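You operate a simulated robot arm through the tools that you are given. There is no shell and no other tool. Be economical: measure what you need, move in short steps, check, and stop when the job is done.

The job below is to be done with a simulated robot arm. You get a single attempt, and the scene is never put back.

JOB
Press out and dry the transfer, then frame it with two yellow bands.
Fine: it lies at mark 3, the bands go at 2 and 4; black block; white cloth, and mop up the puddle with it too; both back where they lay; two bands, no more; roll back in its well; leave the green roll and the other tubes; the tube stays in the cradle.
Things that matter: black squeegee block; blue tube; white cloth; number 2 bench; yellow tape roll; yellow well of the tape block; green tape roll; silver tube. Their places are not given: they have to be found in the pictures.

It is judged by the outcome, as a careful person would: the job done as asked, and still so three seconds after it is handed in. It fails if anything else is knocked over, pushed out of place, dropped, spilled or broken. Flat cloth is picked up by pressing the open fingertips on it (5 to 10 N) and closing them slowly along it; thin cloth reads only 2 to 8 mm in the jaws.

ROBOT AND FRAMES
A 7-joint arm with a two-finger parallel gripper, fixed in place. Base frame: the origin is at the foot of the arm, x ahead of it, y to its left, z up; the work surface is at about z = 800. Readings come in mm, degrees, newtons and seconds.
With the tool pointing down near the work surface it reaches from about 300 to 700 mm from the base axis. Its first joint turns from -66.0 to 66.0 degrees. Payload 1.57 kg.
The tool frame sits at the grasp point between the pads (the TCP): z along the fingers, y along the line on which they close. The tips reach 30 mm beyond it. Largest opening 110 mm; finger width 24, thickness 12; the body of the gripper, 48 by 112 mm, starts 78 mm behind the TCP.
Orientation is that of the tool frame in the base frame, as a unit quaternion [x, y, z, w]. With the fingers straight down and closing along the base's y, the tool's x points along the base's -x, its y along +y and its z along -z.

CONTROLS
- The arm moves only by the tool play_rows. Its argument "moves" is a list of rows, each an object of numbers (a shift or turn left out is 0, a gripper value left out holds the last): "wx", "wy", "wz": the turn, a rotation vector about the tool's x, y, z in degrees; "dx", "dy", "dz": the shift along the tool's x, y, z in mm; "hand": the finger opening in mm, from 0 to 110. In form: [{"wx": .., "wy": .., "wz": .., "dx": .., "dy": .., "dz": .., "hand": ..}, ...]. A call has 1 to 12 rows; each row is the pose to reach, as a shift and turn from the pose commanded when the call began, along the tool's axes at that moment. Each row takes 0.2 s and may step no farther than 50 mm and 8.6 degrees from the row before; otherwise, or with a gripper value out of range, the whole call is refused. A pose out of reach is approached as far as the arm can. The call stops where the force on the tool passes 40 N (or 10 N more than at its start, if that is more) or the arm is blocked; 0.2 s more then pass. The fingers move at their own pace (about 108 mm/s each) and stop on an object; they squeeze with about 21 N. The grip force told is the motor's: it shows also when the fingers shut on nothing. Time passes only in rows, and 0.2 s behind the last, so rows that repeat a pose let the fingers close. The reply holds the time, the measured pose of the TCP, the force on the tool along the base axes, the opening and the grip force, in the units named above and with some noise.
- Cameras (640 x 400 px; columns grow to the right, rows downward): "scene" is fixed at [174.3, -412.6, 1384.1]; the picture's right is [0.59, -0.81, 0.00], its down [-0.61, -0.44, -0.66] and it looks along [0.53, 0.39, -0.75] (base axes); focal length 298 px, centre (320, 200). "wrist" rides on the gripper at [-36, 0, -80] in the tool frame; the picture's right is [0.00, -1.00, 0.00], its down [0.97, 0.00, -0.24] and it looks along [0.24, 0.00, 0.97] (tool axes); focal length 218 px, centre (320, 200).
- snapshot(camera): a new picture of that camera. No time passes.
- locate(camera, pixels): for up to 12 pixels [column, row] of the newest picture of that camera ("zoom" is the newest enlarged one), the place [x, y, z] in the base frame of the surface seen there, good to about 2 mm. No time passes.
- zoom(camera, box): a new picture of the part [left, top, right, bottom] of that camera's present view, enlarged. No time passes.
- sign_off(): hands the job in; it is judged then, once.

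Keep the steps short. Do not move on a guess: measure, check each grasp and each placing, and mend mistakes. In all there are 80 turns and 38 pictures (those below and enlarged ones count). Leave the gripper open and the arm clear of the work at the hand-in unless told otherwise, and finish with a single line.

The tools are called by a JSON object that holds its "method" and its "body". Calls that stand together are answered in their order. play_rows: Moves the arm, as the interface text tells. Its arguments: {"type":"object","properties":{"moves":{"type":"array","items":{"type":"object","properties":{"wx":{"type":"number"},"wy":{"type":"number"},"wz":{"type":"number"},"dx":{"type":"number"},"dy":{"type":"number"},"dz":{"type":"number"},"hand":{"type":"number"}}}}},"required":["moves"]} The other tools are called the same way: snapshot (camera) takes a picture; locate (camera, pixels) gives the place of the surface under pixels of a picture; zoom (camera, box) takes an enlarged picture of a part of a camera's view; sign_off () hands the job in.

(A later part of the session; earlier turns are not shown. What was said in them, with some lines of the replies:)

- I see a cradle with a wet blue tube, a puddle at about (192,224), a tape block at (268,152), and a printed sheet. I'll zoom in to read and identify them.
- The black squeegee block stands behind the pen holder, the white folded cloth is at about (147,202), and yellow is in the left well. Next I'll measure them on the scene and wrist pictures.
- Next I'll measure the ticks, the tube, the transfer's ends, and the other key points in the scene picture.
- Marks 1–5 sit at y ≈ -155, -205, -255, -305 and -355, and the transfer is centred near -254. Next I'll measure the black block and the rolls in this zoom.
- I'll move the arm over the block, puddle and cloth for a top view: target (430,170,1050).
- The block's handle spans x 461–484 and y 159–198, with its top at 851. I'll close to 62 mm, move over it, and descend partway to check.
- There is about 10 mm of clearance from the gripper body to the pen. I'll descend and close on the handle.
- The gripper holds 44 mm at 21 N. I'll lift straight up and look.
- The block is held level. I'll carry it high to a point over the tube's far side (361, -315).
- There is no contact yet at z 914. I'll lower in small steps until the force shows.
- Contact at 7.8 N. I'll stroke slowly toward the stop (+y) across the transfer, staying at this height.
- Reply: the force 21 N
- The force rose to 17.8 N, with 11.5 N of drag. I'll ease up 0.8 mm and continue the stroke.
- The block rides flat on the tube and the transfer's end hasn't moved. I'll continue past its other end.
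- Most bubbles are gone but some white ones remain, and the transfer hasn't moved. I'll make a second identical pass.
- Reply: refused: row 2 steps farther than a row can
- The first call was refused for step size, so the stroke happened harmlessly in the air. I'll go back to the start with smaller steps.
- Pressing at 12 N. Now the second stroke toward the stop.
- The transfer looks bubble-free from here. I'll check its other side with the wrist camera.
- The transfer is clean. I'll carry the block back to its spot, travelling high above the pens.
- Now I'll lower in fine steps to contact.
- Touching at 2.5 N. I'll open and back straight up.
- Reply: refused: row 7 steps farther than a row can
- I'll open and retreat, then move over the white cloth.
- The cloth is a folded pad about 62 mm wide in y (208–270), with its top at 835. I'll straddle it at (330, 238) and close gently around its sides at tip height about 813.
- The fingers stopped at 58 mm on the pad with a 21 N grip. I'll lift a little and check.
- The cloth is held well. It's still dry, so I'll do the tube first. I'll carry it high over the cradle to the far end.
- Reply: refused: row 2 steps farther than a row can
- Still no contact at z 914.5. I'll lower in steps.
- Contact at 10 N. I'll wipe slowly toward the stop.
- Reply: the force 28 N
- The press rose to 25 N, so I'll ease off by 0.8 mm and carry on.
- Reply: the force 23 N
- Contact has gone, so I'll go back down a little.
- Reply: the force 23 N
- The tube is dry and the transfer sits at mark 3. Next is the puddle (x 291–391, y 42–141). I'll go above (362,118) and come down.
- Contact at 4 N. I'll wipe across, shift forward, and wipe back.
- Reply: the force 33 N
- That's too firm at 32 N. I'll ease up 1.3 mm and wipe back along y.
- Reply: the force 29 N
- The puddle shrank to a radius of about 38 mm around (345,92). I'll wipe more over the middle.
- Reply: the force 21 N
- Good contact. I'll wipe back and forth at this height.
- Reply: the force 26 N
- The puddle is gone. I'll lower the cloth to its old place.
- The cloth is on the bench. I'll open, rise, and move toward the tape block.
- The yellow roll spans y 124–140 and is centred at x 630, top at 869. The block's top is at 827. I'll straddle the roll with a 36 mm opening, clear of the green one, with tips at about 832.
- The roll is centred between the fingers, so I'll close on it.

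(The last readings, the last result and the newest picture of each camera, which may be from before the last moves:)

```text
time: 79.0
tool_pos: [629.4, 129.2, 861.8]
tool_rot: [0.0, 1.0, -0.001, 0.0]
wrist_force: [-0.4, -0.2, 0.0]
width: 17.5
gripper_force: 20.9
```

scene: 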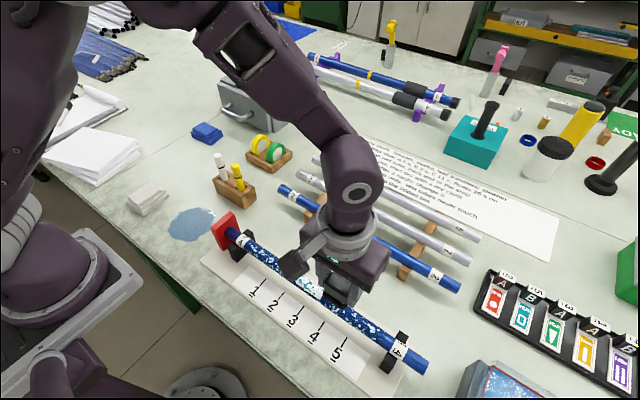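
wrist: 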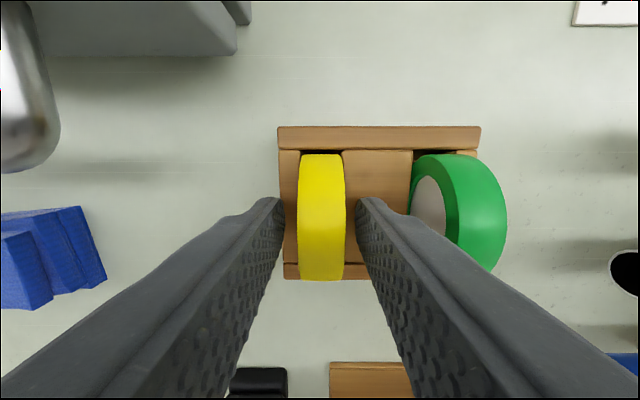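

It's gripped at 17.5 mm. I'll lift straight out and move toward the tube.

{"method": "play_rows", "body": {"moves": [{"dz": -15}, {"dz": -45}, {"dz": -90}, {"dz": -140}, {"dz": -140, "dx": 30, "dy": -38}, {"dz": -140, "dx": 60, "dy": -76}, {"dz": -140, "dx": 90, "dy": -114}, {"dz": -140, "dx": 120, "dy": -152}, {"dz": -140, "dx": 150, "dy": -190}, {"dz": -140, "dx": 180, "dy": -228}, {"dz": -140, "dx": 210, "dy": -266}, {"dz": -140, "dx": 240, "dy": -302}]}}

{"method": "play_rows", "body": {"moves": [{"dx": 29, "dy": -35}, {"dx": 29, "dy": -35, "dz": 30}, {"dx": 29, "dy": -35, "dz": 60}, {"dx": 29, "dy": -35, "dz": 60}]}}

{"method": "snapshot", "body": {"camera": "wrist"}}

```text
time: 81.6
tool_pos: [388.6, -170.7, 1000.3]
tool_rot: [-0.001, 1.0, 0.0, 0.001]
wrist_force: [0.1, -0.4, -0.3]
width: 17.3
gripper_force: 20.8
```

```text
time: 82.6
tool_pos: [360.7, -206.7, 940.9]
tool_rot: [0.0, 1.0, -0.001, 0.0]
wrist_force: [0.4, 0.3, -0.2]
width: 17.5
gripper_force: 21.3
```

```text
7 pictures are left
```

wrist: 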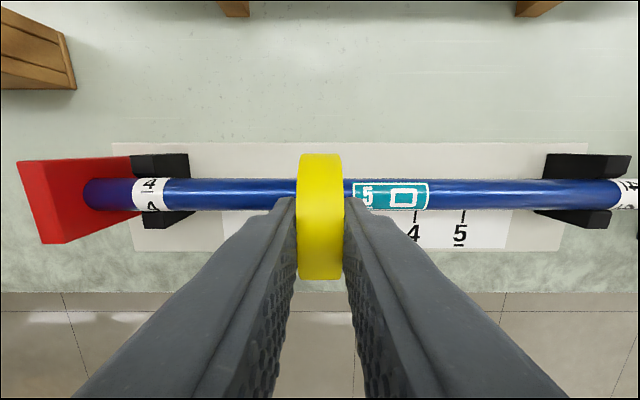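

The roll is over mark 2 (y -205). I'll descend to contact.

{"method": "play_rows", "body": {"moves": [{"dz": 12}, {"dz": 19}, {"dz": 21}, {"dz": 22}, {"dz": 22}]}}

```text
time: 83.8
tool_pos: [361.5, -207.1, 919.6]
tool_rot: [0.0, 1.0, 0.0, 0.001]
wrist_force: [1.8, -3.8, 17.7]
width: 17.3
gripper_force: 20.8
```

The roll is pressing at 17.7 N. I'll hold briefly, lift, and look.

{"method": "play_rows", "body": {"moves": [{"dz": 0}, {"dz": 0}, {"dz": 0}, {"dz": -10}, {"dz": -50}, {"dz": -60}]}}

{"method": "zoom", "body": {"camera": "scene", "box": [200, 200, 440, 380]}}

```text
time: 85.2
tool_pos: [362.3, -205.6, 981.2]
tool_rot: [0.0, 1.0, 0.0, 0.001]
wrist_force: [-0.6, -0.2, -0.7]
width: 17.2
gripper_force: 21.4
```

```text
2.22 times, centred on (320, 290) of scene
```

zoom: 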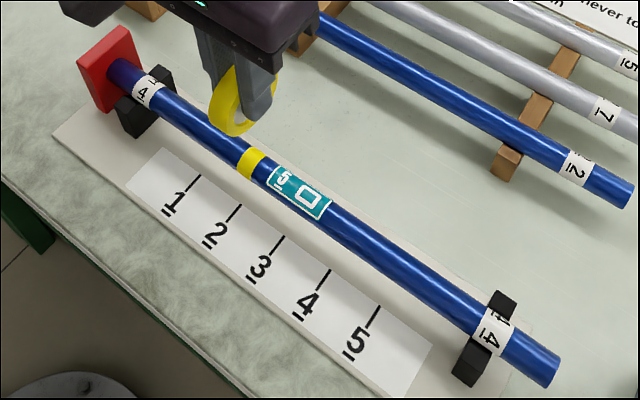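

A yellow band has formed. I'll check its position.

{"method": "locate", "body": {"camera": "zoom", "pixels": [[251, 163], [244, 158], [259, 168], [240, 205], [329, 270]]}}

{"method": "play_rows", "body": {"moves": [{"dy": -45}, {"dy": -90}, {"dy": -99}, {"dy": -99, "dz": 40}, {"dy": -99, "dz": 54}, {"dy": -99, "dz": 58}, {"dy": -99, "dz": 58}]}}

```text
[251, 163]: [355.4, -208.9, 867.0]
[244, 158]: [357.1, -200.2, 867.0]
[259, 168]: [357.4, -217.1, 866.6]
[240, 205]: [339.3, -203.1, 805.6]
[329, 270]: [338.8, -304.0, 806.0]
```

```text
time: 86.8
tool_pos: [362.4, -305.0, 922.7]
tool_rot: [0.0, 1.0, 0.0, 0.001]
wrist_force: [0.4, -0.7, -0.1]
width: 17.4
gripper_force: 21.3
```

The first band sits at about -207, so I'll shift the second by +1.5 mm to land at mark 4, then press.

{"method": "play_rows", "body": {"moves": [{"dy": 1.5}, {"dy": 1.5, "dz": 1}, {"dy": 1.5, "dz": 2}, {"dy": 1.5, "dz": 2}, {"dy": 1.5, "dz": 2}, {"dy": 1.5, "dz": 2}]}}

```text
time: 88.2
tool_pos: [360.6, -303.2, 919.8]
tool_rot: [0.001, 1.0, 0.0, 0.0]
wrist_force: [-0.1, -0.2, -0.9]
width: 17.4
gripper_force: 21.1
```

{"method": "play_rows", "body": {"moves": [{"dz": 0.7}, {"dz": 1.4}, {"dz": 1.4}, {"dz": 1.4}]}}

```text
time: 89.2
tool_pos: [361.2, -304.3, 918.1]
tool_rot: [0.0, 1.0, -0.001, 0.001]
wrist_force: [-0.1, -0.2, 16.1]
width: 17.1
gripper_force: 20.9
```

Pressing at 16 N. I'll hold for 0.6 s as before, lift, and look.

{"method": "play_rows", "body": {"moves": [{"dz": 0}, {"dz": 0}, {"dz": 0}, {"dz": -10}, {"dz": -50}, {"dz": -83.4, "dy": 20}, {"dz": -83.4, "dy": 60}, {"dz": -83.4, "dy": 100}, {"dz": -83.4, "dy": 140}]}}

{"method": "zoom", "body": {"camera": "scene", "box": [200, 200, 440, 380]}}

```text
time: 91.2
tool_pos: [362.2, -163.2, 1002.9]
tool_rot: [-0.001, 1.0, -0.001, 0.001]
wrist_force: [0.4, 0.3, 0.2]
width: 17.4
gripper_force: 21.0
```

```text
2.22 times, centred on (320, 290) of scene
```

zoom: 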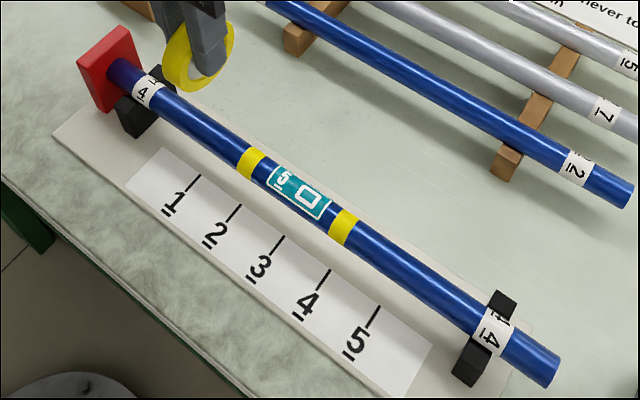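

Two clean bands frame the transfer. I'll carry the roll back above its well by the reverse path.

{"method": "play_rows", "body": {"moves": [{"dx": -30, "dy": 32.8}, {"dx": -60, "dy": 65.6}, {"dx": -90, "dy": 98.4}, {"dx": -120, "dy": 131.2}, {"dx": -150, "dy": 164}, {"dx": -180, "dy": 196.8}, {"dx": -210, "dy": 229.6}, {"dx": -240, "dy": 262.4}, {"dx": -269, "dy": 294.5}, {"dx": -269, "dy": 294.5, "dz": 45}, {"dx": -269, "dy": 294.5, "dz": 85}, {"dx": -269, "dy": 294.5, "dz": 85}]}}

{"method": "snapshot", "body": {"camera": "wrist"}}

```text
time: 93.8
tool_pos: [629.1, 129.6, 918.5]
tool_rot: [0.0, 1.0, 0.0, 0.0]
wrist_force: [0.9, 0.1, 0.7]
width: 17.2
gripper_force: 20.7
```

```text
4 pictures are left
```

wrist: 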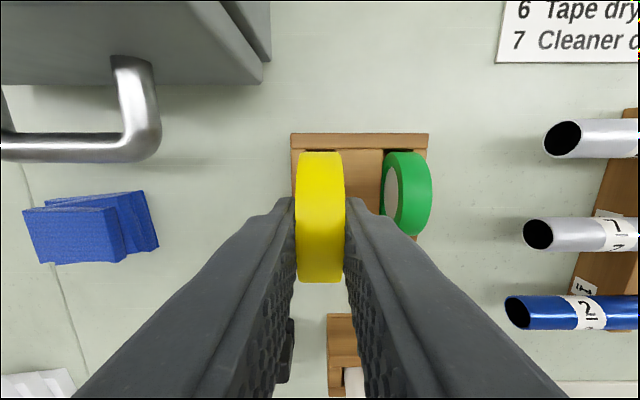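

The roll is lined up over the left well. I'll lower it slowly, watching the force.

{"method": "play_rows", "body": {"moves": [{"dz": 15}, {"dz": 28}, {"dz": 38}, {"dz": 46}, {"dz": 51}, {"dz": 54}, {"dz": 54}]}}

```text
time: 95.4
tool_pos: [630.5, 131.2, 864.8]
tool_rot: [0.0, 1.0, 0.0, 0.0]
wrist_force: [-0.3, 0.0, -0.6]
width: 17.4
gripper_force: 20.9
```

It's entering freely. A couple more millimetres to reach the bottom.

{"method": "play_rows", "body": {"moves": [{"dz": 1}, {"dz": 2}, {"dz": 2.7}, {"dz": 2.7}]}}

```text
time: 96.4
tool_pos: [631.0, 130.4, 860.8]
tool_rot: [0.0, 1.0, 0.001, 0.0]
wrist_force: [0.0, -0.1, -0.4]
width: 17.1
gripper_force: 20.6
```

{"method": "play_rows", "body": {"moves": [{"dz": 0.7}, {"dz": 1.2}, {"dz": 1.2}]}}

```text
time: 97.2
tool_pos: [629.5, 132.4, 859.9]
tool_rot: [-0.001, 1.0, -0.001, 0.0]
wrist_force: [0.2, -0.4, 1.5]
width: 17.0
gripper_force: 20.9
```

Touching at 1.5 N. I'll open to 36 mm and rise straight up, well clear.

{"method": "play_rows", "body": {"moves": [{"hand": 36}, {"hand": 36}, {"dz": -15}, {"dz": -50}, {"dz": -95}, {"dz": -140}, {"dz": -185}, {"dz": -200, "hand": 90}, {"dz": -200, "dx": 40, "hand": 110}, {"dz": -200, "dx": 70}]}}

{"method": "snapshot", "body": {"camera": "scene"}}

{"method": "snapshot", "body": {"camera": "wrist"}}

```text
time: 99.4
tool_pos: [558.9, 130.3, 1059.4]
tool_rot: [0.001, 1.0, 0.001, 0.0]
wrist_force: [-0.3, -0.5, -1.2]
width: 110.1
gripper_force: 0.0
```

```text
3 pictures are left
```

scene: 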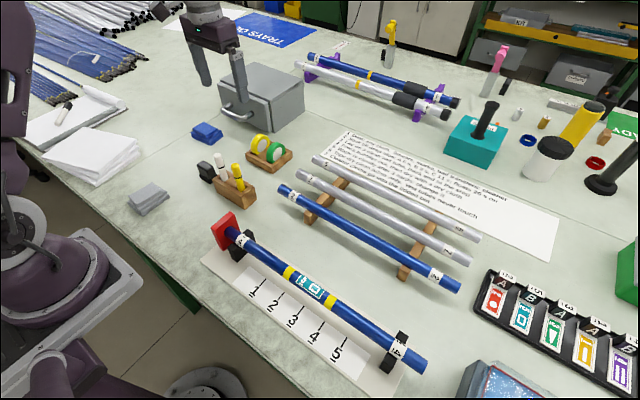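

```text
2 pictures are left
```

wrist: 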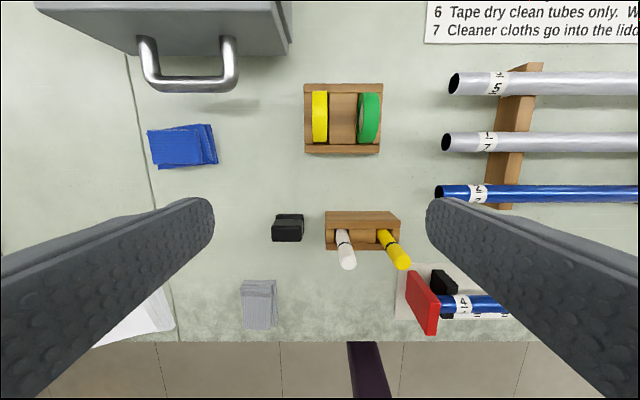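

The roll is in its well, the cloth and block are back, the puddle is gone, and the two bands are on. The gripper is open and clear, so I'll hand in.

{"method": "sign_off", "body": {}}

```text
The job is handed in.
```

The transfer at mark 3 is pressed out and dried, with yellow bands at marks 2 and 4; the puddle is mopped up, and the block, cloth and yellow roll are back in their places.
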